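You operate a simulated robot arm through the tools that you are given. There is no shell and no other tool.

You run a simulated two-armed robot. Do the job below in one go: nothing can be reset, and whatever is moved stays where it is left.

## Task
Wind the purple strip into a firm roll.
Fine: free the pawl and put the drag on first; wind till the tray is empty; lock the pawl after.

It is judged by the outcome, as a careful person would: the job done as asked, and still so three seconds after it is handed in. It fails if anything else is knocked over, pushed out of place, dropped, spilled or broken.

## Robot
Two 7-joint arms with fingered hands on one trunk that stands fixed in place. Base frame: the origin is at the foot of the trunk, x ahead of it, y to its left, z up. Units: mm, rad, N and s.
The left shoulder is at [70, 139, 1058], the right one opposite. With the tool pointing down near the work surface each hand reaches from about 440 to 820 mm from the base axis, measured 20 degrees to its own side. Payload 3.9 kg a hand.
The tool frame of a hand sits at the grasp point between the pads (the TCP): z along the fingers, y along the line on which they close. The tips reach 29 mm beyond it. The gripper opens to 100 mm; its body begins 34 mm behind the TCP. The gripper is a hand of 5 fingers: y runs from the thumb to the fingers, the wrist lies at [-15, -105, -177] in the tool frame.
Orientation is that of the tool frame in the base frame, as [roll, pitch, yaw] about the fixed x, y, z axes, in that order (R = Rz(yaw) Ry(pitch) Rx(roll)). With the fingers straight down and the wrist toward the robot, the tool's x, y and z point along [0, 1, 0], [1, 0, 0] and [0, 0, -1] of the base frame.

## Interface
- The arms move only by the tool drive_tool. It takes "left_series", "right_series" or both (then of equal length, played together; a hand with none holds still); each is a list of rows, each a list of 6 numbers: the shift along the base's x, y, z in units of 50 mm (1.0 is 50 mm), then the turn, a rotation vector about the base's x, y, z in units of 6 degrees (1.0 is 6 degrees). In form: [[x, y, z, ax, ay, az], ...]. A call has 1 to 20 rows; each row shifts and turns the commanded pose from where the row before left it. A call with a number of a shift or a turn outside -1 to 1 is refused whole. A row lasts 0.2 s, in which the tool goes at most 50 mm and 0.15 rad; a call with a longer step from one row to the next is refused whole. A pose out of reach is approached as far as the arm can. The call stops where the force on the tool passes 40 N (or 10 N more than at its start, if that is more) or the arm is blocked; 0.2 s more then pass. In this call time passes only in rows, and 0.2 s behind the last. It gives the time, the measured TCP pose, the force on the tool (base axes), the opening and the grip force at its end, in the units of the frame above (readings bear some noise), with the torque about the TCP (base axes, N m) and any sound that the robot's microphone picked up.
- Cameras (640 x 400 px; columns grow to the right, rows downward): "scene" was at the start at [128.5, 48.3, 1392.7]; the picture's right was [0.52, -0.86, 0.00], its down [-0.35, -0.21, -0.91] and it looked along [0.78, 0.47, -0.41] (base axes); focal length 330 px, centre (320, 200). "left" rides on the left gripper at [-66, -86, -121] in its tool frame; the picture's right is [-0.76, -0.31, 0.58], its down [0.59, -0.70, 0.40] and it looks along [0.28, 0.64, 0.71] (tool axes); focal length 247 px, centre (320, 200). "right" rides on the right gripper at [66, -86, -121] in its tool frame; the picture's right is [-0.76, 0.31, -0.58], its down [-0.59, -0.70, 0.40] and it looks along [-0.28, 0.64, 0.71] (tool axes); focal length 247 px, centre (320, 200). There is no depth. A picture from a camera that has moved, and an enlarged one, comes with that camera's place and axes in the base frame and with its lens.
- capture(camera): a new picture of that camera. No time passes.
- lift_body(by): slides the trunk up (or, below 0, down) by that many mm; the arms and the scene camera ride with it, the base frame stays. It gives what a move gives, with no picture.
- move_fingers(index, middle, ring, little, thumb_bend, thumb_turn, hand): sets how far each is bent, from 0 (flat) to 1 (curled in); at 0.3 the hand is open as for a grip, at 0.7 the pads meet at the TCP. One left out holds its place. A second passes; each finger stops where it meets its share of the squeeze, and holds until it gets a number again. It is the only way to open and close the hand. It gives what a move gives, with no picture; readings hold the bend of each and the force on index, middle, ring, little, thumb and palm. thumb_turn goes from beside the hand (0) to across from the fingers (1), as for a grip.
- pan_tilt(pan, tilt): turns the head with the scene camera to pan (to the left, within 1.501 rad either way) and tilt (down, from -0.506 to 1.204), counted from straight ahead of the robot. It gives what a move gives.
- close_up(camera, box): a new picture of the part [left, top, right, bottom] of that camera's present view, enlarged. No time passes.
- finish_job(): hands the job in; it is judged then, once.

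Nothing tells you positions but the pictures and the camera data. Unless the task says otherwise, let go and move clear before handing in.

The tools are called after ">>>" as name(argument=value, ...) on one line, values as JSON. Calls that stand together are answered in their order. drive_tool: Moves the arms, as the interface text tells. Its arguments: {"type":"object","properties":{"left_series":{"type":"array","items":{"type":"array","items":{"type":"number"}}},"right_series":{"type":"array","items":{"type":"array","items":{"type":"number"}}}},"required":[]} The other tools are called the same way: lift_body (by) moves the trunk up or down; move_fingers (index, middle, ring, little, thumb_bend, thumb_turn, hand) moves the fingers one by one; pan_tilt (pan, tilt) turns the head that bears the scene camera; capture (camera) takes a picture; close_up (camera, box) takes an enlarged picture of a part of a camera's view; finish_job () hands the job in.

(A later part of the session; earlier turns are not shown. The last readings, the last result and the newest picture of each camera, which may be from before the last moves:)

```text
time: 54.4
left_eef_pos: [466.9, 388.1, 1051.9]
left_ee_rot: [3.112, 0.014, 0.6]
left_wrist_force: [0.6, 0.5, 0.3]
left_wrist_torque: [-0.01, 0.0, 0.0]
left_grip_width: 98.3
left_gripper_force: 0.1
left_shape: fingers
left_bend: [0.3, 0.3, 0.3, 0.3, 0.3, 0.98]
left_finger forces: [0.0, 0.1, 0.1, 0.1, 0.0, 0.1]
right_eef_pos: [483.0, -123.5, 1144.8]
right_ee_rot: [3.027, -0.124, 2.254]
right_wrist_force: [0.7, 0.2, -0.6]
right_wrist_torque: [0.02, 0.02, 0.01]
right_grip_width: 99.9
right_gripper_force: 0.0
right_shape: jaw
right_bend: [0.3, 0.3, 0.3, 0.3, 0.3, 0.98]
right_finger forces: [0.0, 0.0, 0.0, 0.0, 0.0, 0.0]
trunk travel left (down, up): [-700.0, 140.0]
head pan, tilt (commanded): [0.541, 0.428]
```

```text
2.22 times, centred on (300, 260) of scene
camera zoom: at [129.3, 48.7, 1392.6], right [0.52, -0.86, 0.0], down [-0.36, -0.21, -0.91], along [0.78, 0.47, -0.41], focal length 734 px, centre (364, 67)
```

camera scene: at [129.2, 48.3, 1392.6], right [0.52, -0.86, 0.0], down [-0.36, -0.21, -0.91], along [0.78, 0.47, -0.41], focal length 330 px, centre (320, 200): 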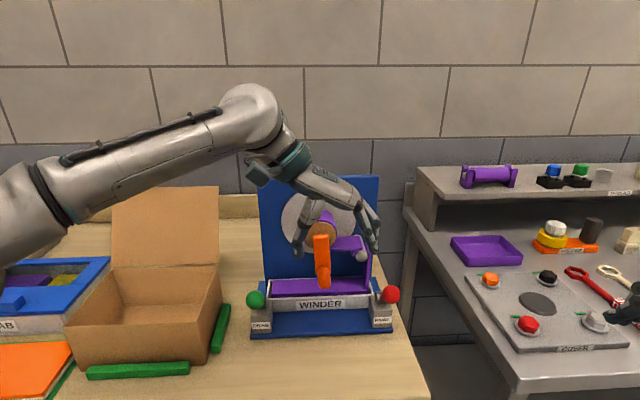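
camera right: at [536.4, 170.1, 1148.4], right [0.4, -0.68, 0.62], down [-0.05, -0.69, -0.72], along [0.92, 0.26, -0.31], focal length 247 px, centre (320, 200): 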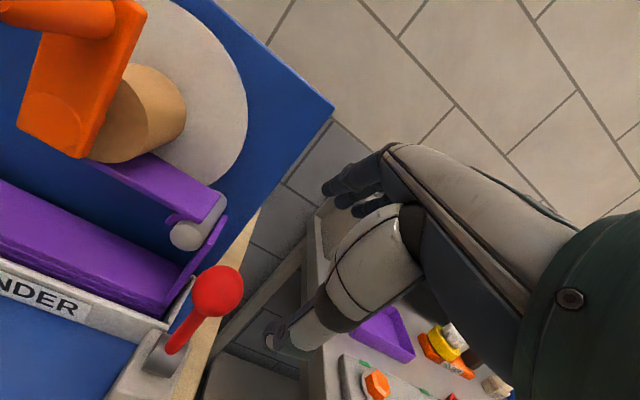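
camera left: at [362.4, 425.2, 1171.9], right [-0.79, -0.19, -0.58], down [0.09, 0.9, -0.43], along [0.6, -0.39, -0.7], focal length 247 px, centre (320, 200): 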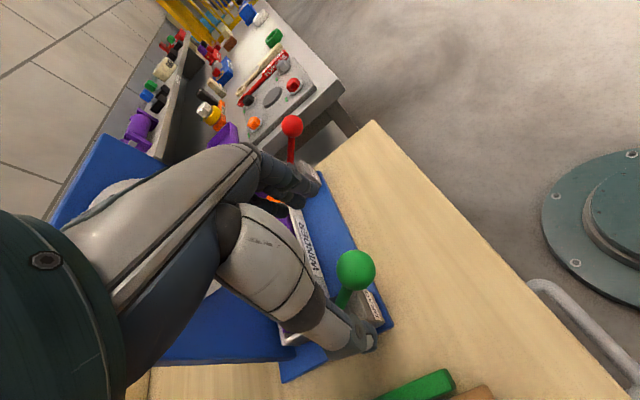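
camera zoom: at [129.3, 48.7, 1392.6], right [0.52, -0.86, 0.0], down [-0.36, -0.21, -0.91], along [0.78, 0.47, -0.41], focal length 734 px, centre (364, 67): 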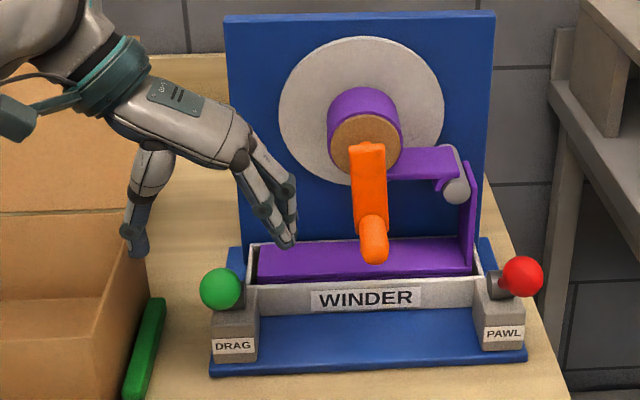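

Good alignment. Descending to knob height and closing lightly on it.

>>> drive_tool(left_series=[[0, 0, -0.66, 0, 0, 0], [0.02, 0, -0.66, 0, 0, 0]])

>>> move_fingers(hand="left", index=0.6, middle=0.6, thumb_bend=0.6)

>>> capture(camera="left")

>>> close_up(camera="scene", box=[200, 170, 400, 350])

```text
time: 55.0
left_eef_pos: [467.2, 389.4, 986.6]
left_ee_rot: [3.111, 0.013, 0.597]
left_wrist_force: [0.4, 0.4, -0.7]
left_wrist_torque: [0.0, -0.01, -0.03]
left_grip_width: 98.7
left_gripper_force: 0.0
left_shape: fingers
left_bend: [0.3, 0.3, 0.3, 0.3, 0.3, 0.98]
left_finger forces: [0.1, 0.0, 0.1, 0.0, 0.0, 0.0]
right_eef_pos: [482.1, -122.8, 1145.1]
right_ee_rot: [3.027, -0.123, 2.253]
right_wrist_force: [-0.3, 0.4, 0.2]
right_wrist_torque: [-0.03, 0.0, 0.0]
right_grip_width: 100.1
right_gripper_force: 0.1
right_shape: jaw
right_bend: [0.3, 0.3, 0.3, 0.3, 0.3, 0.98]
right_finger forces: [0.0, 0.0, 0.0, 0.1, 0.0, 0.0]
trunk travel left (down, up): [-700.0, 140.0]
head pan, tilt (commanded): [0.541, 0.428]
```

```text
time: 56.0
left_eef_pos: [467.0, 388.6, 988.6]
left_ee_rot: [3.11, 0.012, 0.597]
left_wrist_force: [0.4, -0.3, -0.2]
left_wrist_torque: [0.0, 0.0, -0.02]
left_grip_width: 26.4
left_gripper_force: 0.1
left_shape: fingers
left_bend: [0.6, 0.6, 0.3, 0.3, 0.6, 1.0]
left_finger forces: [0.5, 0.1, 0.0, 0.1, 0.1, 0.0]
right_eef_pos: [481.5, -123.6, 1145.4]
right_ee_rot: [3.027, -0.124, 2.252]
right_wrist_force: [-0.4, -0.2, -0.1]
right_wrist_torque: [0.01, -0.04, 0.0]
right_grip_width: 99.7
right_gripper_force: 0.0
right_shape: jaw
right_bend: [0.3, 0.3, 0.3, 0.3, 0.3, 0.98]
right_finger forces: [0.0, 0.0, 0.0, 0.0, 0.1, 0.1]
trunk travel left (down, up): [-700.0, 140.0]
head pan, tilt (commanded): [0.541, 0.428]
```

```text
taken
camera left: at [362.7, 425.4, 1106.8], right [-0.79, -0.19, -0.58], down [0.09, 0.9, -0.43], along [0.6, -0.39, -0.7], focal length 247 px, centre (320, 200)
```

left: 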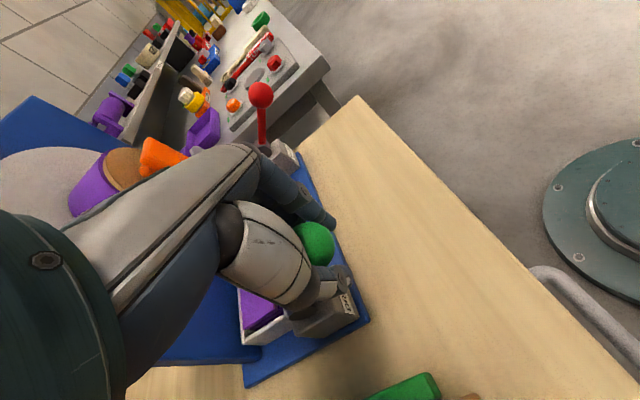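

```text
2.22 times, centred on (300, 260) of scene
camera zoom: at [128.6, 48.2, 1392.7], right [0.52, -0.86, 0.0], down [-0.35, -0.21, -0.91], along [0.78, 0.47, -0.41], focal length 734 px, centre (364, 67)
```

zoom: 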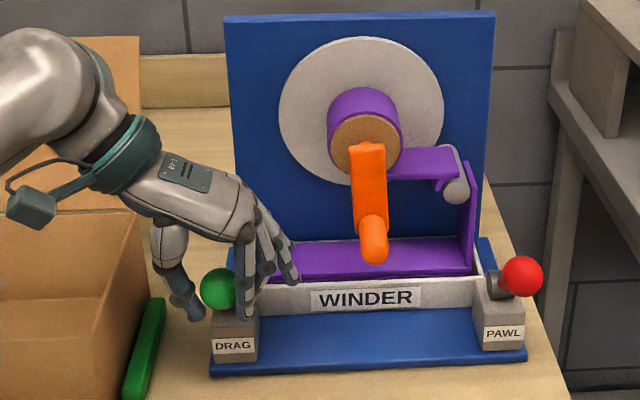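

Light contact on the knob. I'll firm the grip slightly and swing the lever up to vertical, then probe gently beyond.

>>> move_fingers(hand="left", index=0.64, middle=0.64, thumb_bend=0.64)

>>> drive_tool(left_series=[[0.152, 0.104, 0.142, 0, 0, 0], [0.152, 0.104, 0.142, 0, 0, 0], [0.177, 0.121, 0.089, 0, 0, 0], [0.177, 0.121, 0.089, 0, 0, 0]])

>>> capture(camera="left")

>>> close_up(camera="scene", box=[200, 170, 400, 350])

```text
time: 57.0
left_eef_pos: [466.6, 388.7, 987.6]
left_ee_rot: [3.111, 0.011, 0.6]
left_wrist_force: [-0.2, -2.6, -1.1]
left_wrist_torque: [-0.01, -0.03, -0.01]
left_grip_width: 21.1
left_gripper_force: 2.1
left_shape: fingers
left_bend: [0.62, 0.63, 0.3, 0.3, 0.63, 1.0]
left_finger forces: [2.9, 0.7, 0.0, 0.0, 1.3, 0.0]
right_eef_pos: [482.5, -123.2, 1143.9]
right_ee_rot: [3.028, -0.124, 2.253]
right_wrist_force: [-0.1, -0.8, -0.8]
right_wrist_torque: [0.02, 0.0, 0.03]
right_grip_width: 100.1
right_gripper_force: 0.0
right_shape: jaw
right_bend: [0.3, 0.3, 0.3, 0.3, 0.3, 0.98]
right_finger forces: [0.0, 0.0, 0.0, 0.0, 0.1, 0.0]
trunk travel left (down, up): [-700.0, 140.0]
head pan, tilt (commanded): [0.541, 0.428]
```

```text
time: 58.0
left_eef_pos: [500.4, 409.5, 1011.8]
left_ee_rot: [3.111, 0.011, 0.599]
left_wrist_force: [-1.2, -0.7, 0.2]
left_wrist_torque: [-0.03, 0.01, 0.03]
left_grip_width: 19.0
left_gripper_force: 1.7
left_shape: fingers
left_bend: [0.63, 0.63, 0.3, 0.3, 0.63, 1.0]
left_finger forces: [1.0, 0.5, 0.1, 0.1, 1.7, 0.0]
right_eef_pos: [482.5, -123.4, 1145.3]
right_ee_rot: [3.027, -0.124, 2.252]
right_wrist_force: [-0.1, 0.5, -0.1]
right_wrist_torque: [-0.01, 0.05, -0.03]
right_grip_width: 100.0
right_gripper_force: 0.0
right_shape: jaw
right_bend: [0.3, 0.3, 0.3, 0.3, 0.3, 0.98]
right_finger forces: [0.0, 0.1, 0.1, 0.0, 0.0, 0.0]
trunk travel left (down, up): [-700.0, 140.0]
head pan, tilt (commanded): [0.541, 0.428]
```

```text
taken
camera left: at [396.5, 447.0, 1130.9], right [-0.79, -0.19, -0.58], down [0.09, 0.9, -0.43], along [0.6, -0.39, -0.7], focal length 247 px, centre (320, 200)
```

left: 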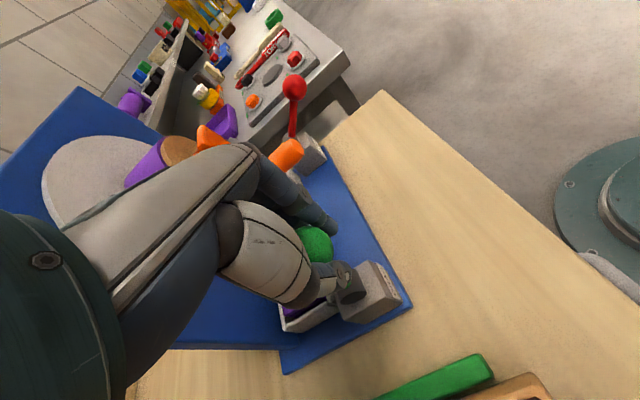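

```text
2.22 times, centred on (300, 260) of scene
camera zoom: at [128.7, 48.2, 1392.6], right [0.52, -0.86, 0.0], down [-0.35, -0.21, -0.91], along [0.78, 0.47, -0.41], focal length 734 px, centre (364, 67)
```

zoom: 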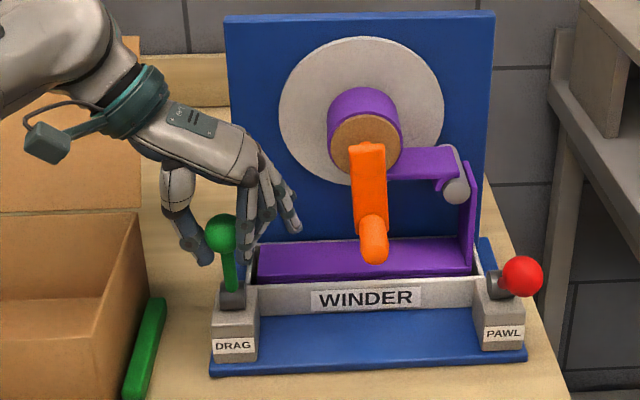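

The lever follows nicely. Next I'll bring it to vertical and probe past it.

>>> drive_tool(left_series=[[0.165, 0.113, 0.04, 0, 0, 0], [0.165, 0.113, 0.01, 0, 0, 0]])

>>> drive_tool(left_series=[[0.132, 0.09, 0, 0, 0, 0]])

>>> close_up(camera="scene", box=[200, 170, 400, 350])

```text
time: 58.6
left_eef_pos: [516.2, 420.3, 1015.9]
left_ee_rot: [3.11, 0.012, 0.599]
left_wrist_force: [-2.7, -1.8, -3.0]
left_wrist_torque: [-0.04, 0.06, 0.0]
left_grip_width: 18.5
left_gripper_force: 2.3
left_shape: fingers
left_bend: [0.63, 0.63, 0.3, 0.3, 0.63, 1.0]
left_finger forces: [1.7, 1.0, 0.0, 0.0, 2.5, 0.0]
right_eef_pos: [481.1, -123.8, 1144.7]
right_ee_rot: [3.026, -0.123, 2.253]
right_wrist_force: [-0.2, -0.8, 0.0]
right_wrist_torque: [-0.03, -0.03, 0.01]
right_grip_width: 99.9
right_gripper_force: 0.0
right_shape: jaw
right_bend: [0.3, 0.3, 0.3, 0.3, 0.3, 0.98]
right_finger forces: [0.1, 0.0, 0.0, 0.0, 0.0, 0.0]
trunk travel left (down, up): [-700.0, 140.0]
head pan, tilt (commanded): [0.541, 0.428]
```

```text
time: 59.0
left_eef_pos: [521.7, 423.6, 1015.4]
left_ee_rot: [3.11, 0.012, 0.6]
left_wrist_force: [-5.5, -4.5, 0.6]
left_wrist_torque: [-0.05, 0.07, -0.01]
left_grip_width: 24.0
left_gripper_force: 4.5
left_shape: fingers
left_bend: [0.61, 0.64, 0.3, 0.3, 0.62, 1.0]
left_finger forces: [5.0, 0.1, 0.1, 0.1, 3.8, 0.0]
right_eef_pos: [480.3, -124.4, 1145.6]
right_ee_rot: [3.024, -0.124, 2.255]
right_wrist_force: [0.9, 0.1, 0.1]
right_wrist_torque: [0.0, -0.02, -0.04]
right_grip_width: 99.9
right_gripper_force: 0.1
right_shape: jaw
right_bend: [0.3, 0.3, 0.3, 0.3, 0.3, 0.98]
right_finger forces: [0.0, 0.1, 0.0, 0.0, 0.0, 0.1]
trunk travel left (down, up): [-700.0, 140.0]
head pan, tilt (commanded): [0.541, 0.428]
```

```text
2.22 times, centred on (300, 260) of scene
camera zoom: at [127.4, 46.9, 1392.9], right [0.52, -0.86, 0.0], down [-0.35, -0.21, -0.91], along [0.78, 0.47, -0.41], focal length 734 px, centre (364, 67)
```

zoom: 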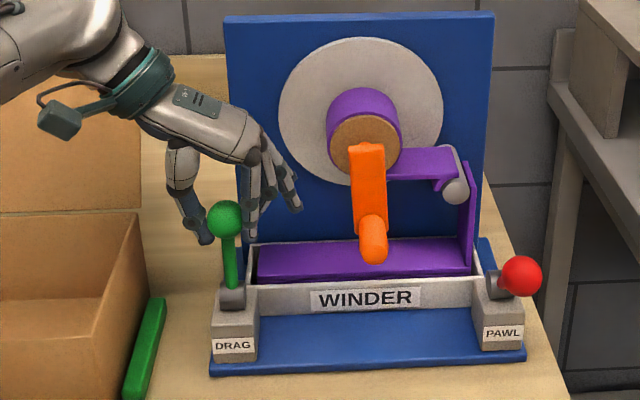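

Resistance rose to about 7 N right at vertical. One more gentle 6 mm push will show whether upright is a hard stop.

>>> drive_tool(left_series=[[0.1, 0.068, 0, 0, 0, 0]])

>>> capture(camera="left")

>>> close_up(camera="scene", box=[200, 170, 400, 350])

```text
time: 59.4
left_eef_pos: [529.5, 427.9, 1016.5]
left_ee_rot: [3.11, 0.014, 0.599]
left_wrist_force: [-1.7, -3.4, -0.5]
left_wrist_torque: [-0.07, 0.02, -0.01]
left_grip_width: 24.4
left_gripper_force: 2.8
left_shape: fingers
left_bend: [0.61, 0.64, 0.3, 0.3, 0.62, 1.0]
left_finger forces: [3.8, 0.0, 0.0, 0.0, 2.2, 0.0]
right_eef_pos: [482.8, -124.0, 1144.7]
right_ee_rot: [3.027, -0.126, 2.254]
right_wrist_force: [0.2, 0.0, -1.4]
right_wrist_torque: [0.0, 0.02, -0.04]
right_grip_width: 100.2
right_gripper_force: 0.1
right_shape: jaw
right_bend: [0.3, 0.3, 0.3, 0.3, 0.3, 0.98]
right_finger forces: [0.0, 0.0, 0.0, 0.0, 0.1, 0.1]
trunk travel left (down, up): [-700.0, 140.0]
head pan, tilt (commanded): [0.541, 0.428]
```

```text
taken
camera left: at [425.2, 465.0, 1134.4], right [-0.79, -0.19, -0.58], down [0.09, 0.9, -0.43], along [0.6, -0.39, -0.7], focal length 247 px, centre (320, 200)
```

left: 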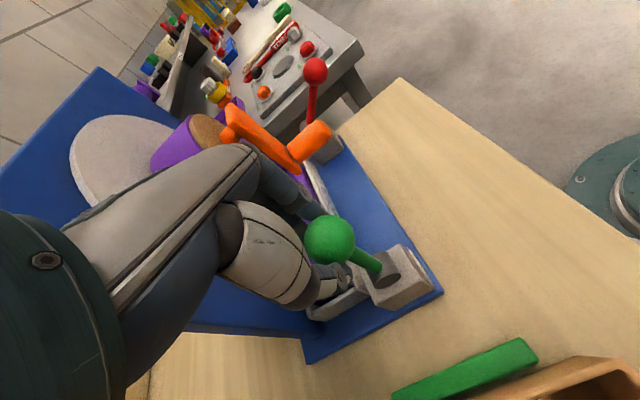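

```text
2.22 times, centred on (300, 260) of scene
camera zoom: at [129.0, 47.5, 1392.7], right [0.52, -0.86, 0.0], down [-0.36, -0.21, -0.91], along [0.78, 0.47, -0.41], focal length 734 px, centre (364, 67)
```

zoom: 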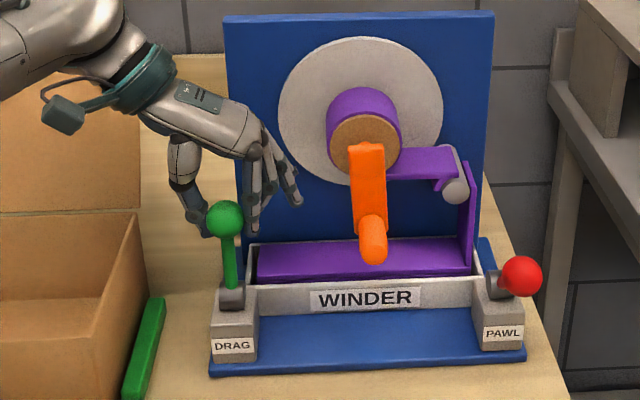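

The knob stayed put while the hand slid past, so upright is a hard stop. The lever has just two positions: upright (how it started) and 45° toward the robot (drag on). I'll recentre on the knob and pull it back to the 45° stop.

>>> move_fingers(hand="left", index=0.5, middle=0.5, thumb_bend=0.5)

>>> drive_tool(left_series=[[-0.165, -0.113, -0.12, 0, 0, 0]])

>>> move_fingers(hand="left", index=0.65, middle=0.65, thumb_bend=0.65)

>>> drive_tool(left_series=[[-0.165, -0.113, 0.0, 0, 0, 0], [-0.165, -0.113, -0.03, 0, 0, 0], [-0.165, -0.113, -0.06, 0, 0, 0]])

>>> close_up(camera="scene", box=[200, 170, 400, 350])

```text
time: 60.4
left_eef_pos: [530.3, 428.4, 1014.2]
left_ee_rot: [3.112, 0.011, 0.599]
left_wrist_force: [-0.3, -0.4, 0.5]
left_wrist_torque: [-0.04, 0.01, -0.02]
left_grip_width: 49.8
left_gripper_force: 0.1
left_shape: fingers
left_bend: [0.5, 0.5, 0.3, 0.3, 0.5, 1.0]
left_finger forces: [0.0, 0.1, 0.0, 0.0, 0.1, 0.0]
right_eef_pos: [482.2, -124.4, 1144.2]
right_ee_rot: [3.028, -0.124, 2.253]
right_wrist_force: [0.2, -0.8, 0.6]
right_wrist_torque: [0.01, 0.0, 0.01]
right_grip_width: 99.9
right_gripper_force: 0.1
right_shape: jaw
right_bend: [0.3, 0.3, 0.3, 0.3, 0.3, 0.98]
right_finger forces: [0.0, 0.1, 0.0, 0.1, 0.0, 0.1]
trunk travel left (down, up): [-700.0, 140.0]
head pan, tilt (commanded): [0.541, 0.428]
```

```text
time: 60.8
left_eef_pos: [520.1, 423.6, 1009.8]
left_ee_rot: [3.109, 0.013, 0.598]
left_wrist_force: [-0.5, 0.1, 0.7]
left_wrist_torque: [-0.01, -0.05, -0.01]
left_grip_width: 49.7
left_gripper_force: 0.1
left_shape: fingers
left_bend: [0.5, 0.5, 0.3, 0.3, 0.5, 1.0]
left_finger forces: [0.1, 0.1, 0.0, 0.0, 0.0, 0.1]
right_eef_pos: [480.5, -123.4, 1145.6]
right_ee_rot: [3.028, -0.123, 2.252]
right_wrist_force: [0.2, -0.3, 0.3]
right_wrist_torque: [-0.01, -0.03, 0.02]
right_grip_width: 100.0
right_gripper_force: 0.0
right_shape: jaw
right_bend: [0.3, 0.3, 0.3, 0.3, 0.3, 0.98]
right_finger forces: [0.1, 0.0, 0.1, 0.0, 0.0, 0.0]
trunk travel left (down, up): [-700.0, 140.0]
head pan, tilt (commanded): [0.541, 0.428]
```

```text
time: 61.8
left_eef_pos: [520.1, 423.9, 1009.1]
left_ee_rot: [3.11, 0.011, 0.602]
left_wrist_force: [-0.7, -0.1, -0.8]
left_wrist_torque: [-0.01, 0.01, -0.01]
left_grip_width: 20.8
left_gripper_force: 3.7
left_shape: fingers
left_bend: [0.62, 0.65, 0.3, 0.3, 0.63, 1.0]
left_finger forces: [3.9, 0.0, 0.0, 0.0, 2.5, 0.1]
right_eef_pos: [481.1, -123.3, 1144.0]
right_ee_rot: [3.027, -0.124, 2.254]
right_wrist_force: [0.0, -0.8, -0.5]
right_wrist_torque: [-0.01, 0.01, 0.0]
right_grip_width: 99.8
right_gripper_force: 0.0
right_shape: jaw
right_bend: [0.3, 0.3, 0.3, 0.3, 0.3, 0.98]
right_finger forces: [0.0, 0.1, 0.0, 0.1, 0.0, 0.0]
trunk travel left (down, up): [-700.0, 140.0]
head pan, tilt (commanded): [0.541, 0.428]
```

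```text
time: 62.6
left_eef_pos: [496.7, 405.3, 1004.4]
left_ee_rot: [3.109, 0.013, 0.6]
left_wrist_force: [1.6, 0.9, -2.2]
left_wrist_torque: [0.0, -0.04, -0.04]
left_grip_width: 19.6
left_gripper_force: 1.8
left_shape: fingers
left_bend: [0.63, 0.65, 0.3, 0.3, 0.63, 1.0]
left_finger forces: [1.9, 0.1, 0.1, 0.0, 2.3, 0.1]
right_eef_pos: [482.8, -122.7, 1145.2]
right_ee_rot: [3.027, -0.123, 2.253]
right_wrist_force: [0.6, -0.5, 0.9]
right_wrist_torque: [0.01, 0.01, 0.0]
right_grip_width: 99.7
right_gripper_force: 0.1
right_shape: jaw
right_bend: [0.3, 0.3, 0.3, 0.3, 0.3, 0.98]
right_finger forces: [0.0, 0.1, 0.1, 0.1, 0.0, 0.0]
trunk travel left (down, up): [-700.0, 140.0]
head pan, tilt (commanded): [0.541, 0.428]
```

```text
2.22 times, centred on (300, 260) of scene
camera zoom: at [128.7, 48.9, 1392.7], right [0.52, -0.86, 0.0], down [-0.35, -0.21, -0.91], along [0.78, 0.47, -0.41], focal length 734 px, centre (364, 67)
```

zoom: 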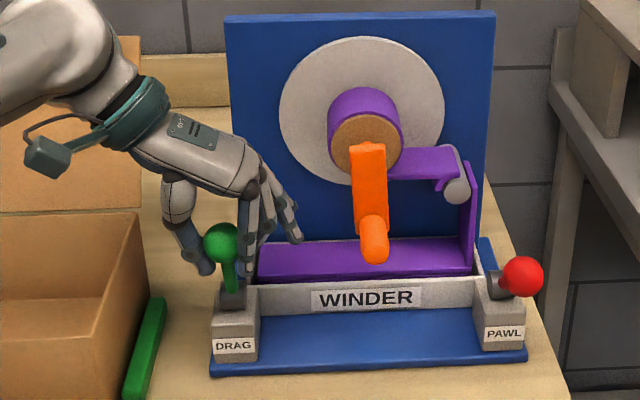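

The lever follows. Continuing down to the 45° stop.

>>> drive_tool(left_series=[[-0.19, -0.13, -0.08, 0, 0, 0], [-0.19, -0.13, -0.13, 0, 0, 0], [-0.18, -0.125, -0.18, 0, 0, 0]])

>>> drive_tool(left_series=[[-0.08, -0.055, -0.1, 0, 0, 0]])

>>> drive_tool(left_series=[[-0.06, -0.04, -0.06, 0, 0, 0]])

>>> close_up(camera="scene", box=[200, 170, 400, 350])

```text
time: 63.4
left_eef_pos: [468.0, 387.1, 987.3]
left_ee_rot: [3.11, 0.012, 0.601]
left_wrist_force: [-0.3, -0.2, 0.6]
left_wrist_torque: [0.0, 0.0, 0.01]
left_grip_width: 13.5
left_gripper_force: 0.0
left_shape: fingers
left_bend: [0.65, 0.65, 0.3, 0.3, 0.65, 1.0]
left_finger forces: [0.0, 0.0, 0.0, 0.0, 0.1, 0.0]
right_eef_pos: [482.4, -122.2, 1145.0]
right_ee_rot: [3.028, -0.122, 2.252]
right_wrist_force: [0.1, 0.3, -0.4]
right_wrist_torque: [0.0, 0.02, -0.02]
right_grip_width: 99.9
right_gripper_force: 0.1
right_shape: jaw
right_bend: [0.3, 0.3, 0.3, 0.3, 0.3, 0.98]
right_finger forces: [0.0, 0.0, 0.0, 0.0, 0.0, 0.0]
trunk travel left (down, up): [-700.0, 140.0]
head pan, tilt (commanded): [0.541, 0.428]
```

```text
time: 63.8
left_eef_pos: [463.3, 385.3, 980.1]
left_ee_rot: [3.111, 0.014, 0.6]
left_wrist_force: [0.6, 0.5, -1.1]
left_wrist_torque: [0.04, 0.02, -0.02]
left_grip_width: 13.3
left_gripper_force: 0.1
left_shape: fingers
left_bend: [0.65, 0.65, 0.3, 0.3, 0.65, 1.0]
left_finger forces: [0.0, 0.0, 0.1, 0.1, 0.0, 0.0]
right_eef_pos: [481.3, -123.5, 1145.2]
right_ee_rot: [3.028, -0.122, 2.253]
right_wrist_force: [-0.4, -0.4, 0.0]
right_wrist_torque: [-0.05, -0.03, -0.01]
right_grip_width: 99.9
right_gripper_force: 0.1
right_shape: jaw
right_bend: [0.3, 0.3, 0.3, 0.3, 0.3, 0.98]
right_finger forces: [0.0, 0.1, 0.0, 0.1, 0.1, 0.0]
trunk travel left (down, up): [-700.0, 140.0]
head pan, tilt (commanded): [0.541, 0.428]
```

```text
time: 64.2
left_eef_pos: [460.7, 382.4, 976.2]
left_ee_rot: [3.111, 0.012, 0.598]
left_wrist_force: [0.5, -0.4, 0.3]
left_wrist_torque: [0.04, -0.02, -0.02]
left_grip_width: 13.5
left_gripper_force: 0.0
left_shape: fingers
left_bend: [0.65, 0.65, 0.3, 0.3, 0.65, 1.0]
left_finger forces: [0.0, 0.1, 0.0, 0.0, 0.0, 0.0]
right_eef_pos: [481.4, -123.2, 1145.8]
right_ee_rot: [3.027, -0.123, 2.252]
right_wrist_force: [0.1, 0.2, 0.0]
right_wrist_torque: [-0.03, 0.02, 0.04]
right_grip_width: 99.7
right_gripper_force: 0.0
right_shape: jaw
right_bend: [0.3, 0.3, 0.3, 0.3, 0.3, 0.98]
right_finger forces: [0.0, 0.0, 0.0, 0.0, 0.0, 0.0]
trunk travel left (down, up): [-700.0, 140.0]
head pan, tilt (commanded): [0.541, 0.428]
```

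```text
2.22 times, centred on (300, 260) of scene
camera zoom: at [128.5, 48.3, 1392.7], right [0.52, -0.86, 0.0], down [-0.35, -0.21, -0.91], along [0.78, 0.47, -0.41], focal length 734 px, centre (364, 67)
```

zoom: 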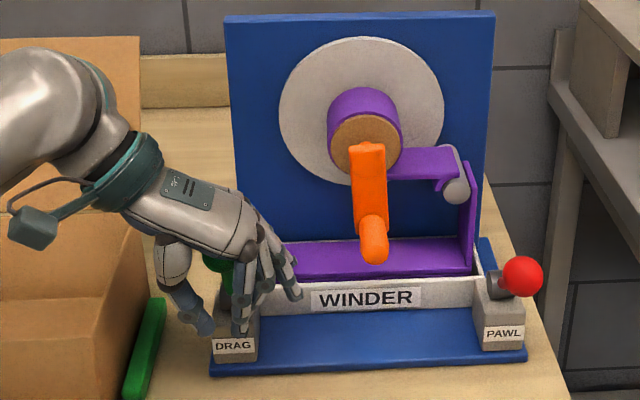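

The grip slipped and left the lever part-way. I'll open, lift and see where the knob is, then pull it with the fingers hooked behind.

>>> move_fingers(hand="left", index=0.3, middle=0.3, thumb_bend=0.3)

>>> drive_tool(left_series=[[0, 0, 0.8, 0, 0, 0], [0, 0, 0.9, 0, 0, 0]])

>>> capture(camera="left")

>>> close_up(camera="scene", box=[200, 170, 400, 350])

```text
time: 65.2
left_eef_pos: [462.0, 382.6, 977.2]
left_ee_rot: [3.109, 0.012, 0.599]
left_wrist_force: [-0.5, 0.3, 0.7]
left_wrist_torque: [0.01, 0.0, 0.01]
left_grip_width: 98.2
left_gripper_force: 0.0
left_shape: fingers
left_bend: [0.3, 0.3, 0.3, 0.3, 0.3, 0.98]
left_finger forces: [0.0, 0.1, 0.0, 0.1, 0.1, 0.0]
right_eef_pos: [482.4, -122.4, 1145.7]
right_ee_rot: [3.026, -0.124, 2.253]
right_wrist_force: [0.1, -0.2, -0.1]
right_wrist_torque: [-0.02, -0.02, -0.01]
right_grip_width: 100.0
right_gripper_force: 0.0
right_shape: jaw
right_bend: [0.3, 0.3, 0.3, 0.3, 0.3, 0.98]
right_finger forces: [0.0, 0.0, 0.0, 0.0, 0.0, 0.0]
trunk travel left (down, up): [-700.0, 140.0]
head pan, tilt (commanded): [0.541, 0.428]
```

```text
time: 65.8
left_eef_pos: [461.1, 380.4, 1063.0]
left_ee_rot: [3.112, 0.012, 0.599]
left_wrist_force: [-0.1, -0.2, 0.3]
left_wrist_torque: [-0.01, 0.05, 0.01]
left_grip_width: 98.5
left_gripper_force: 0.0
left_shape: fingers
left_bend: [0.3, 0.3, 0.3, 0.3, 0.3, 0.98]
left_finger forces: [0.0, 0.0, 0.0, 0.0, 0.1, 0.0]
right_eef_pos: [481.9, -123.3, 1144.9]
right_ee_rot: [3.027, -0.122, 2.255]
right_wrist_force: [-0.4, 0.1, 0.9]
right_wrist_torque: [-0.01, -0.01, 0.01]
right_grip_width: 99.8
right_gripper_force: 0.1
right_shape: jaw
right_bend: [0.3, 0.3, 0.3, 0.3, 0.3, 0.98]
right_finger forces: [0.0, 0.0, 0.1, 0.0, 0.1, 0.0]
trunk travel left (down, up): [-700.0, 140.0]
head pan, tilt (commanded): [0.541, 0.428]
```

```text
taken
camera left: at [357.0, 417.1, 1181.9], right [-0.79, -0.19, -0.58], down [0.09, 0.9, -0.43], along [0.6, -0.39, -0.7], focal length 247 px, centre (320, 200)
```

left: 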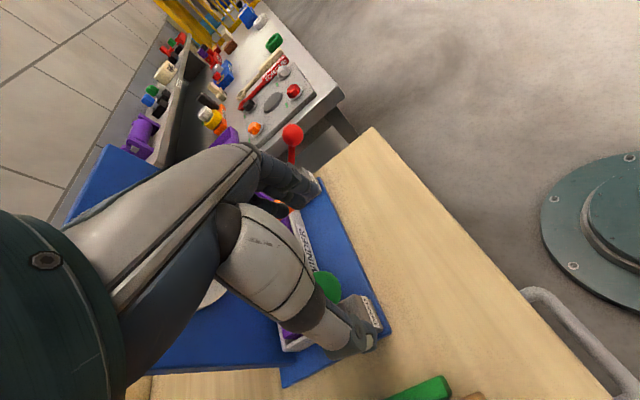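

```text
2.22 times, centred on (300, 260) of scene
camera zoom: at [128.1, 47.4, 1392.7], right [0.52, -0.86, 0.0], down [-0.35, -0.21, -0.91], along [0.78, 0.47, -0.41], focal length 734 px, centre (364, 67)
```

zoom: 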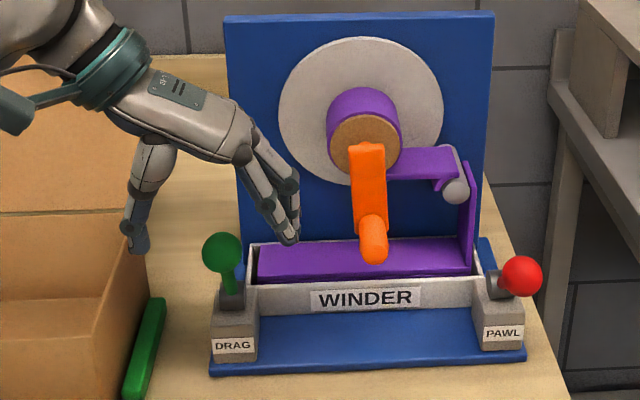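

The knob is at [488, 401, 1000] (about 26°). I'll set the hand 10 mm further behind it so thumb and middle finger cage it from the back, then pull again.

>>> drive_tool(left_series=[[0.353, 0.263, 0.1, 0, 0, 0], [0.353, 0.263, -0.1, 0, 0, 0], [0.02, 0.01, -0.6, 0, 0, 0], [0, 0, -0.64, 0, 0, 0]])

>>> move_fingers(hand="left", index=0.66, middle=0.7, thumb_bend=0.68)

>>> capture(camera="left")

>>> close_up(camera="scene", box=[200, 170, 400, 350])

```text
time: 66.8
left_eef_pos: [497.1, 410.0, 999.5]
left_ee_rot: [3.108, 0.012, 0.598]
left_wrist_force: [0.6, -0.4, -0.1]
left_wrist_torque: [-0.02, 0.01, 0.01]
left_grip_width: 98.7
left_gripper_force: 0.1
left_shape: fingers
left_bend: [0.3, 0.3, 0.3, 0.3, 0.3, 0.98]
left_finger forces: [0.0, 0.1, 0.0, 0.0, 0.0, 0.0]
right_eef_pos: [482.7, -122.6, 1144.9]
right_ee_rot: [3.027, -0.122, 2.254]
right_wrist_force: [0.1, 0.2, 0.3]
right_wrist_torque: [0.01, 0.02, 0.0]
right_grip_width: 100.0
right_gripper_force: 0.0
right_shape: jaw
right_bend: [0.3, 0.3, 0.3, 0.3, 0.3, 0.98]
right_finger forces: [0.0, 0.0, 0.0, 0.0, 0.0, 0.0]
trunk travel left (down, up): [-700.0, 140.0]
head pan, tilt (commanded): [0.541, 0.428]
```

```text
time: 67.8
left_eef_pos: [497.6, 408.6, 1000.7]
left_ee_rot: [3.112, 0.011, 0.597]
left_wrist_force: [4.0, -7.3, -0.9]
left_wrist_torque: [0.02, 0.0, 0.04]
left_grip_width: 20.6
left_gripper_force: 6.4
left_shape: fingers
left_bend: [0.59, 0.69, 0.3, 0.3, 0.66, 1.0]
left_finger forces: [9.5, 1.2, 0.0, 0.0, 2.6, 0.0]
right_eef_pos: [481.7, -123.9, 1143.3]
right_ee_rot: [3.028, -0.125, 2.253]
right_wrist_force: [-0.6, 0.5, 0.0]
right_wrist_torque: [-0.01, 0.02, 0.03]
right_grip_width: 100.0
right_gripper_force: 0.1
right_shape: jaw
right_bend: [0.3, 0.3, 0.3, 0.3, 0.3, 0.98]
right_finger forces: [0.0, 0.1, 0.0, 0.0, 0.0, 0.0]
trunk travel left (down, up): [-700.0, 140.0]
head pan, tilt (commanded): [0.541, 0.428]
```

```text
taken
camera left: at [393.7, 445.7, 1119.0], right [-0.79, -0.19, -0.58], down [0.09, 0.9, -0.43], along [0.6, -0.39, -0.7], focal length 247 px, centre (320, 200)
```

left: 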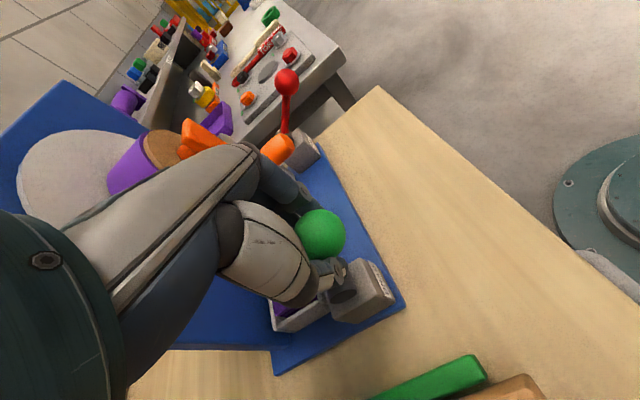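

```text
2.22 times, centred on (300, 260) of scene
camera zoom: at [129.7, 46.8, 1392.6], right [0.52, -0.86, 0.0], down [-0.36, -0.21, -0.91], along [0.78, 0.47, -0.41], focal length 734 px, centre (364, 67)
```

zoom: 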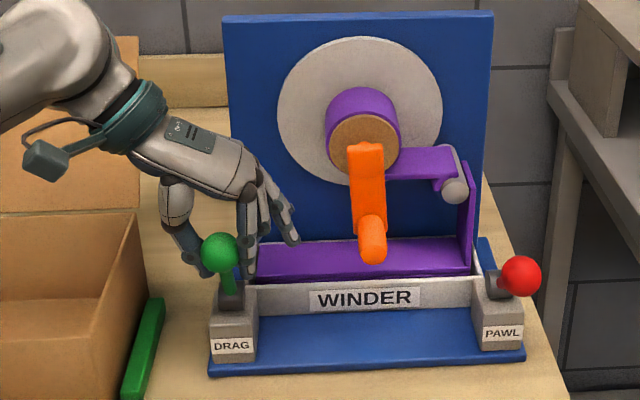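

>>> move_fingers(hand="left", index=0.58)

>>> drive_tool(left_series=[[-0.165, -0.113, -0.1, 0, 0, 0], [-0.165, -0.113, -0.13, 0, 0, 0], [-0.14, -0.096, -0.15, 0, 0, 0]])

>>> capture(camera="left")

>>> close_up(camera="scene", box=[200, 170, 400, 350])

```text
time: 68.8
left_eef_pos: [495.6, 409.5, 1000.1]
left_ee_rot: [3.109, 0.013, 0.599]
left_wrist_force: [0.6, -0.8, 0.3]
left_wrist_torque: [-0.02, -0.08, 0.0]
left_grip_width: 22.7
left_gripper_force: 2.7
left_shape: fingers
left_bend: [0.56, 0.68, 0.3, 0.3, 0.67, 1.0]
left_finger forces: [1.3, 1.9, 0.0, 0.0, 2.1, 0.1]
right_eef_pos: [482.0, -122.8, 1144.9]
right_ee_rot: [3.028, -0.123, 2.254]
right_wrist_force: [0.3, -0.8, 0.2]
right_wrist_torque: [0.03, -0.02, 0.02]
right_grip_width: 100.0
right_gripper_force: 0.0
right_shape: jaw
right_bend: [0.3, 0.3, 0.3, 0.3, 0.3, 0.98]
right_finger forces: [0.0, 0.1, 0.0, 0.0, 0.0, 0.0]
trunk travel left (down, up): [-700.0, 140.0]
head pan, tilt (commanded): [0.541, 0.428]
```

```text
time: 69.6
left_eef_pos: [473.1, 393.8, 980.9]
left_ee_rot: [3.11, 0.012, 0.597]
left_wrist_force: [3.7, -0.8, -0.8]
left_wrist_torque: [-0.03, -0.05, -0.03]
left_grip_width: 22.7
left_gripper_force: 2.1
left_shape: fingers
left_bend: [0.56, 0.68, 0.3, 0.3, 0.67, 1.0]
left_finger forces: [0.9, 1.7, 0.0, 0.1, 1.8, 0.0]
right_eef_pos: [481.7, -123.3, 1145.5]
right_ee_rot: [3.029, -0.122, 2.253]
right_wrist_force: [0.2, 0.2, -0.3]
right_wrist_torque: [0.0, 0.01, 0.03]
right_grip_width: 100.0
right_gripper_force: 0.1
right_shape: jaw
right_bend: [0.3, 0.3, 0.3, 0.3, 0.3, 0.98]
right_finger forces: [0.0, 0.1, 0.0, 0.0, 0.1, 0.0]
trunk travel left (down, up): [-700.0, 140.0]
head pan, tilt (commanded): [0.541, 0.428]
```

```text
taken
camera left: at [369.3, 430.7, 1099.7], right [-0.79, -0.19, -0.58], down [0.09, 0.9, -0.43], along [0.6, -0.39, -0.7], focal length 247 px, centre (320, 200)
```

left: 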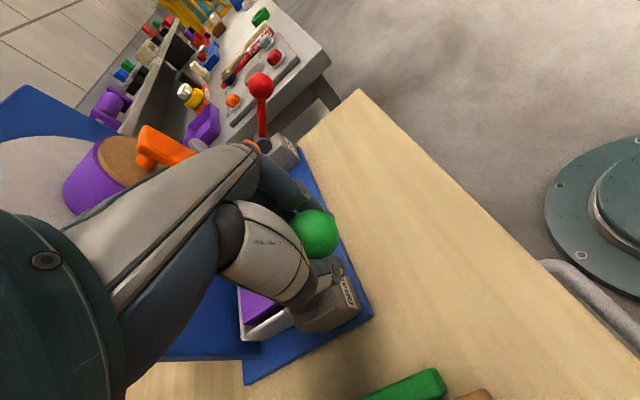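

```text
2.22 times, centred on (300, 260) of scene
camera zoom: at [128.7, 48.6, 1392.7], right [0.52, -0.86, 0.0], down [-0.35, -0.21, -0.91], along [0.78, 0.47, -0.41], focal length 734 px, centre (364, 67)
```

zoom: 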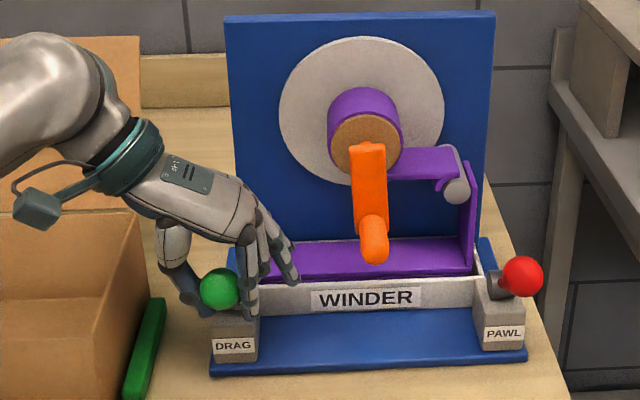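

The knob is back almost exactly where it was at the stop. A little more to confirm the end stop.

>>> drive_tool(left_series=[[-0.1, -0.068, -0.1, 0, 0, 0]])

>>> drive_tool(left_series=[[-0.06, -0.04, -0.06, 0, 0, 0]])

>>> close_up(camera="scene", box=[200, 170, 400, 350])

```text
time: 70.0
left_eef_pos: [467.8, 389.3, 976.5]
left_ee_rot: [3.11, 0.012, 0.602]
left_wrist_force: [1.1, 0.7, -0.7]
left_wrist_torque: [-0.01, -0.02, -0.01]
left_grip_width: 20.7
left_gripper_force: 0.7
left_shape: fingers
left_bend: [0.57, 0.69, 0.3, 0.3, 0.67, 1.0]
left_finger forces: [0.0, 1.3, 0.0, 0.0, 1.0, 0.1]
right_eef_pos: [482.2, -123.1, 1145.1]
right_ee_rot: [3.029, -0.122, 2.253]
right_wrist_force: [0.9, -0.5, 0.3]
right_wrist_torque: [0.0, 0.0, 0.03]
right_grip_width: 99.9
right_gripper_force: 0.1
right_shape: jaw
right_bend: [0.3, 0.3, 0.3, 0.3, 0.3, 0.98]
right_finger forces: [0.0, 0.1, 0.0, 0.1, 0.0, 0.1]
trunk travel left (down, up): [-700.0, 140.0]
head pan, tilt (commanded): [0.541, 0.428]
```

```text
time: 70.4
left_eef_pos: [466.0, 385.8, 972.6]
left_ee_rot: [3.109, 0.014, 0.598]
left_wrist_force: [0.9, -0.1, -0.7]
left_wrist_torque: [-0.01, -0.01, 0.0]
left_grip_width: 20.0
left_gripper_force: 0.7
left_shape: fingers
left_bend: [0.57, 0.7, 0.3, 0.3, 0.68, 1.0]
left_finger forces: [0.0, 0.6, 0.0, 0.1, 0.3, 0.0]
right_eef_pos: [481.3, -123.8, 1145.3]
right_ee_rot: [3.027, -0.122, 2.253]
right_wrist_force: [-0.3, 1.1, -0.4]
right_wrist_torque: [-0.06, 0.0, 0.0]
right_grip_width: 100.2
right_gripper_force: 0.1
right_shape: jaw
right_bend: [0.3, 0.3, 0.3, 0.3, 0.3, 0.98]
right_finger forces: [0.1, 0.0, 0.0, 0.0, 0.0, 0.0]
trunk travel left (down, up): [-700.0, 140.0]
head pan, tilt (commanded): [0.541, 0.428]
```

```text
2.22 times, centred on (300, 260) of scene
camera zoom: at [128.4, 48.5, 1392.7], right [0.52, -0.86, 0.0], down [-0.35, -0.21, -0.91], along [0.78, 0.47, -0.41], focal length 734 px, centre (364, 67)
```

zoom: 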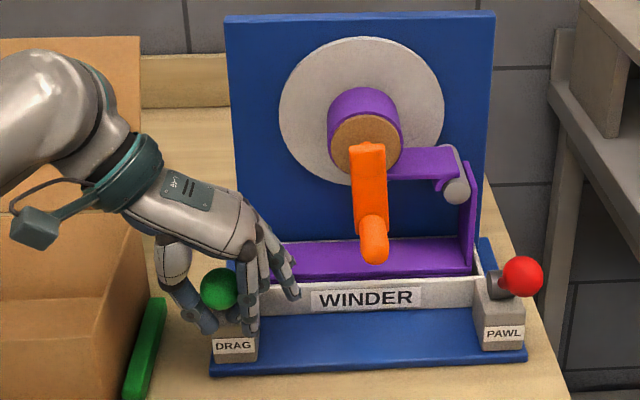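

>>> move_fingers(hand="left", index=0.3, middle=0.3, thumb_bend=0.3)

>>> drive_tool(left_series=[[0, 0, 0.8, 0, 0, 0], [0, 0, 0.9, 0, 0, 0], [0, 0, 0.9, 0, 0, 0]])

>>> close_up(camera="scene", box=[200, 170, 400, 350])

>>> close_up(camera="scene", box=[235, 270, 405, 350])

```text
time: 71.4
left_eef_pos: [465.7, 387.6, 972.9]
left_ee_rot: [3.109, 0.012, 0.598]
left_wrist_force: [0.6, 0.4, -0.3]
left_wrist_torque: [-0.02, 0.03, -0.01]
left_grip_width: 98.5
left_gripper_force: 0.0
left_shape: fingers
left_bend: [0.3, 0.3, 0.3, 0.3, 0.3, 0.98]
left_finger forces: [0.0, 0.1, 0.1, 0.0, 0.0, 0.0]
right_eef_pos: [481.1, -122.3, 1144.6]
right_ee_rot: [3.027, -0.123, 2.253]
right_wrist_force: [0.3, -1.0, -0.3]
right_wrist_torque: [0.01, -0.01, -0.01]
right_grip_width: 100.0
right_gripper_force: 0.0
right_shape: jaw
right_bend: [0.3, 0.3, 0.3, 0.3, 0.3, 0.98]
right_finger forces: [0.1, 0.1, 0.1, 0.0, 0.0, 0.1]
trunk travel left (down, up): [-700.0, 140.0]
head pan, tilt (commanded): [0.541, 0.428]
```

```text
time: 72.2
left_eef_pos: [465.7, 387.3, 1105.5]
left_ee_rot: [3.109, 0.012, 0.6]
left_wrist_force: [0.3, 0.2, 0.0]
left_wrist_torque: [0.03, -0.02, -0.01]
left_grip_width: 98.6
left_gripper_force: 0.0
left_shape: fingers
left_bend: [0.3, 0.3, 0.3, 0.3, 0.3, 0.98]
left_finger forces: [0.0, 0.0, 0.0, 0.0, 0.1, 0.1]
right_eef_pos: [480.7, -125.9, 1145.0]
right_ee_rot: [3.025, -0.123, 2.253]
right_wrist_force: [0.2, 0.2, 0.7]
right_wrist_torque: [0.04, 0.01, 0.01]
right_grip_width: 99.9
right_gripper_force: 0.1
right_shape: jaw
right_bend: [0.3, 0.3, 0.3, 0.3, 0.3, 0.98]
right_finger forces: [0.1, 0.0, 0.1, 0.0, 0.0, 0.0]
trunk travel left (down, up): [-700.0, 140.0]
head pan, tilt (commanded): [0.541, 0.428]
```

```text
2.22 times, centred on (300, 260) of scene
camera zoom: at [128.0, 46.8, 1392.7], right [0.52, -0.86, 0.0], down [-0.35, -0.21, -0.91], along [0.78, 0.47, -0.41], focal length 734 px, centre (364, 67)
```

zoom: 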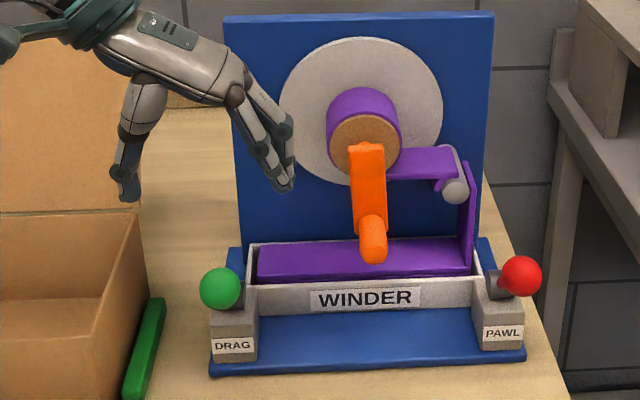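

```text
3.76 times, centred on (320, 310) of scene
camera zoom: at [128.0, 46.8, 1392.7], right [0.52, -0.86, 0.0], down [-0.35, -0.21, -0.91], along [0.78, 0.47, -0.41], focal length 1244 px, centre (320, -214)
```

zoom: 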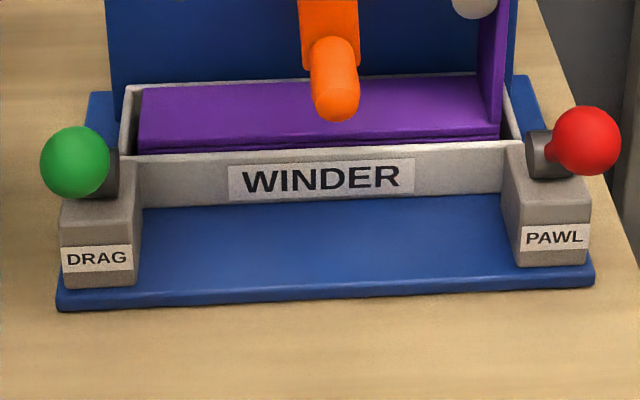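

The green lever is back at its 45° stop (same pixel as before), so drag on and pawl free are confirmed. I'll return to the crank, repeating the handshake turn.

>>> drive_tool(left_series=[[0.2, -0.713, 0.2, 0, 0, 0], [0.2, -0.713, 0.2, 0, 0, 0], [0.2, -0.713, 0.2, 0, 0, 0], [0.2, -0.713, 0.1, 0, 0, 0], [0, 0, 0, 0.67, -0.98, 0], [0, 0, 0, 0.67, -0.98, 0], [0, 0, 0, 0.67, -0.98, 0], [0, 0, 0, 0.67, -0.98, 0], [0, 0, 0, 0.67, -0.98, 0], [0, 0, 0, 0.67, -0.98, 0], [0, 0, 0, 0.67, -0.98, 0], [0, 0, 0, 0.67, -0.98, 0], [0, 0, 0, 0.67, -0.98, 0], [0, 0, 0, 0.67, -0.98, 0], [0, 0, 0, 0.67, -0.98, 0], [0, 0, 0, 0.67, -0.98, 0]])

>>> drive_tool(left_series=[[0, 0, 0, 0.98, 0.67, 0], [0, 0, 0, 0.98, 0.67, 0], [0, 0, 0, 0.98, 0.67, 0], [0, 0, 0, 0.98, 0.67, 0], [0, 0, 0, 0.98, 0.67, 0]])

>>> capture(camera="scene")

```text
time: 75.6
left_eef_pos: [505.4, 244.3, 1139.1]
left_ee_rot: [3.112, -1.483, 0.598]
left_wrist_force: [-0.1, 0.1, -0.2]
left_wrist_torque: [0.01, 0.01, 0.02]
left_grip_width: 98.8
left_gripper_force: 0.1
left_shape: fingers
left_bend: [0.3, 0.3, 0.3, 0.3, 0.3, 0.98]
left_finger forces: [0.0, 0.0, 0.1, 0.1, 0.0, 0.1]
right_eef_pos: [481.0, -124.4, 1144.8]
right_ee_rot: [3.027, -0.123, 2.252]
right_wrist_force: [0.6, -0.1, 0.1]
right_wrist_torque: [-0.02, 0.02, 0.03]
right_grip_width: 100.0
right_gripper_force: 0.1
right_shape: jaw
right_bend: [0.3, 0.3, 0.3, 0.3, 0.3, 0.98]
right_finger forces: [0.0, 0.1, 0.1, 0.0, 0.0, 0.1]
trunk travel left (down, up): [-700.0, 140.0]
head pan, tilt (commanded): [0.541, 0.428]
```

```text
time: 76.8
left_eef_pos: [506.1, 243.2, 1139.3]
left_ee_rot: [-1.73, -0.94, -0.812]
left_wrist_force: [-0.3, -0.4, -0.7]
left_wrist_torque: [-0.02, 0.01, -0.01]
left_grip_width: 98.8
left_gripper_force: 0.1
left_shape: fingers
left_bend: [0.3, 0.3, 0.3, 0.3, 0.3, 0.98]
left_finger forces: [0.0, 0.0, 0.0, 0.1, 0.0, 0.0]
right_eef_pos: [482.4, -122.5, 1144.2]
right_ee_rot: [3.028, -0.123, 2.253]
right_wrist_force: [1.2, 0.0, -0.8]
right_wrist_torque: [0.0, -0.02, 0.01]
right_grip_width: 100.0
right_gripper_force: 0.1
right_shape: jaw
right_bend: [0.3, 0.3, 0.3, 0.3, 0.3, 0.98]
right_finger forces: [0.0, 0.0, 0.0, 0.0, 0.0, 0.1]
trunk travel left (down, up): [-700.0, 140.0]
head pan, tilt (commanded): [0.541, 0.428]
```

```text
taken
camera scene: at [128.6, 47.6, 1392.7], right [0.52, -0.86, 0.0], down [-0.35, -0.21, -0.91], along [0.78, 0.47, -0.41], focal length 330 px, centre (320, 200)
```

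scene: 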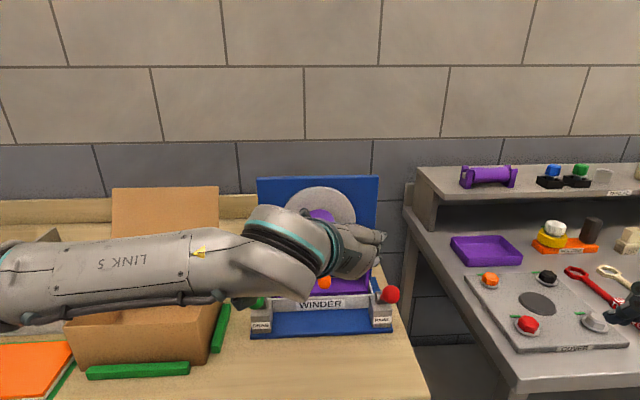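

Same orientation as before. Descending to the standoff in front of the handle, which is at the bottom of its circle.

>>> drive_tool(left_series=[[0.065, 0.125, -0.766, 0, 0, 0], [0.065, 0.125, -0.766, 0, 0, 0], [0.065, 0.125, -0.766, 0, 0, 0], [0.065, 0.125, -0.766, 0, 0, 0]])

>>> close_up(camera="left", box=[240, 150, 480, 350])

>>> close_up(camera="scene", box=[230, 170, 420, 340])

```text
time: 77.8
left_eef_pos: [518.1, 270.2, 985.1]
left_ee_rot: [-1.728, -0.942, -0.817]
left_wrist_force: [0.1, 0.5, -0.8]
left_wrist_torque: [-0.02, 0.02, -0.01]
left_grip_width: 98.4
left_gripper_force: 0.2
left_shape: fingers
left_bend: [0.3, 0.3, 0.3, 0.3, 0.3, 0.98]
left_finger forces: [0.0, 0.0, 0.0, 0.0, 0.0, 0.1]
right_eef_pos: [482.8, -123.4, 1144.5]
right_ee_rot: [3.027, -0.122, 2.254]
right_wrist_force: [0.4, -0.6, 0.3]
right_wrist_torque: [-0.03, -0.03, -0.03]
right_grip_width: 99.9
right_gripper_force: 0.1
right_shape: jaw
right_bend: [0.3, 0.3, 0.3, 0.3, 0.3, 0.98]
right_finger forces: [0.1, 0.1, 0.1, 0.1, 0.1, 0.1]
trunk travel left (down, up): [-700.0, 140.0]
head pan, tilt (commanded): [0.541, 0.428]
```

```text
2.00 times, centred on (360, 250) of left
camera zoom: at [356.8, 285.9, 993.1], right [0.03, 0.87, -0.49], down [0.25, 0.47, 0.85], along [0.97, -0.15, -0.21], focal length 494 px, centre (240, 100)
```

zoom: 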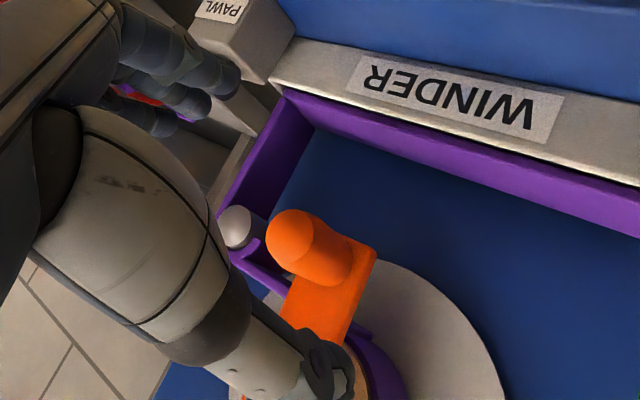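

```text
2.35 times, centred on (325, 255) of scene
camera zoom: at [129.1, 48.8, 1392.7], right [0.52, -0.86, 0.0], down [-0.36, -0.21, -0.91], along [0.78, 0.47, -0.41], focal length 778 px, centre (308, 71)
```

zoom: 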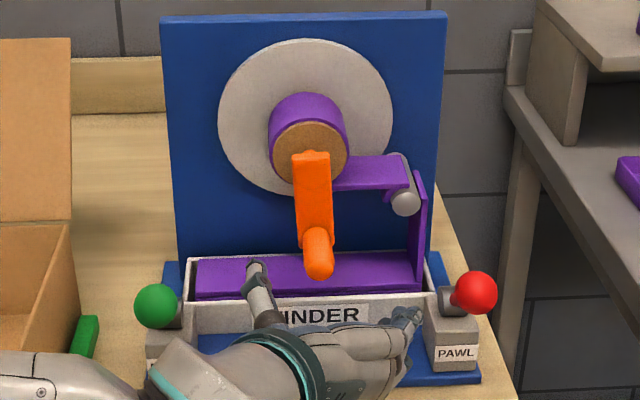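

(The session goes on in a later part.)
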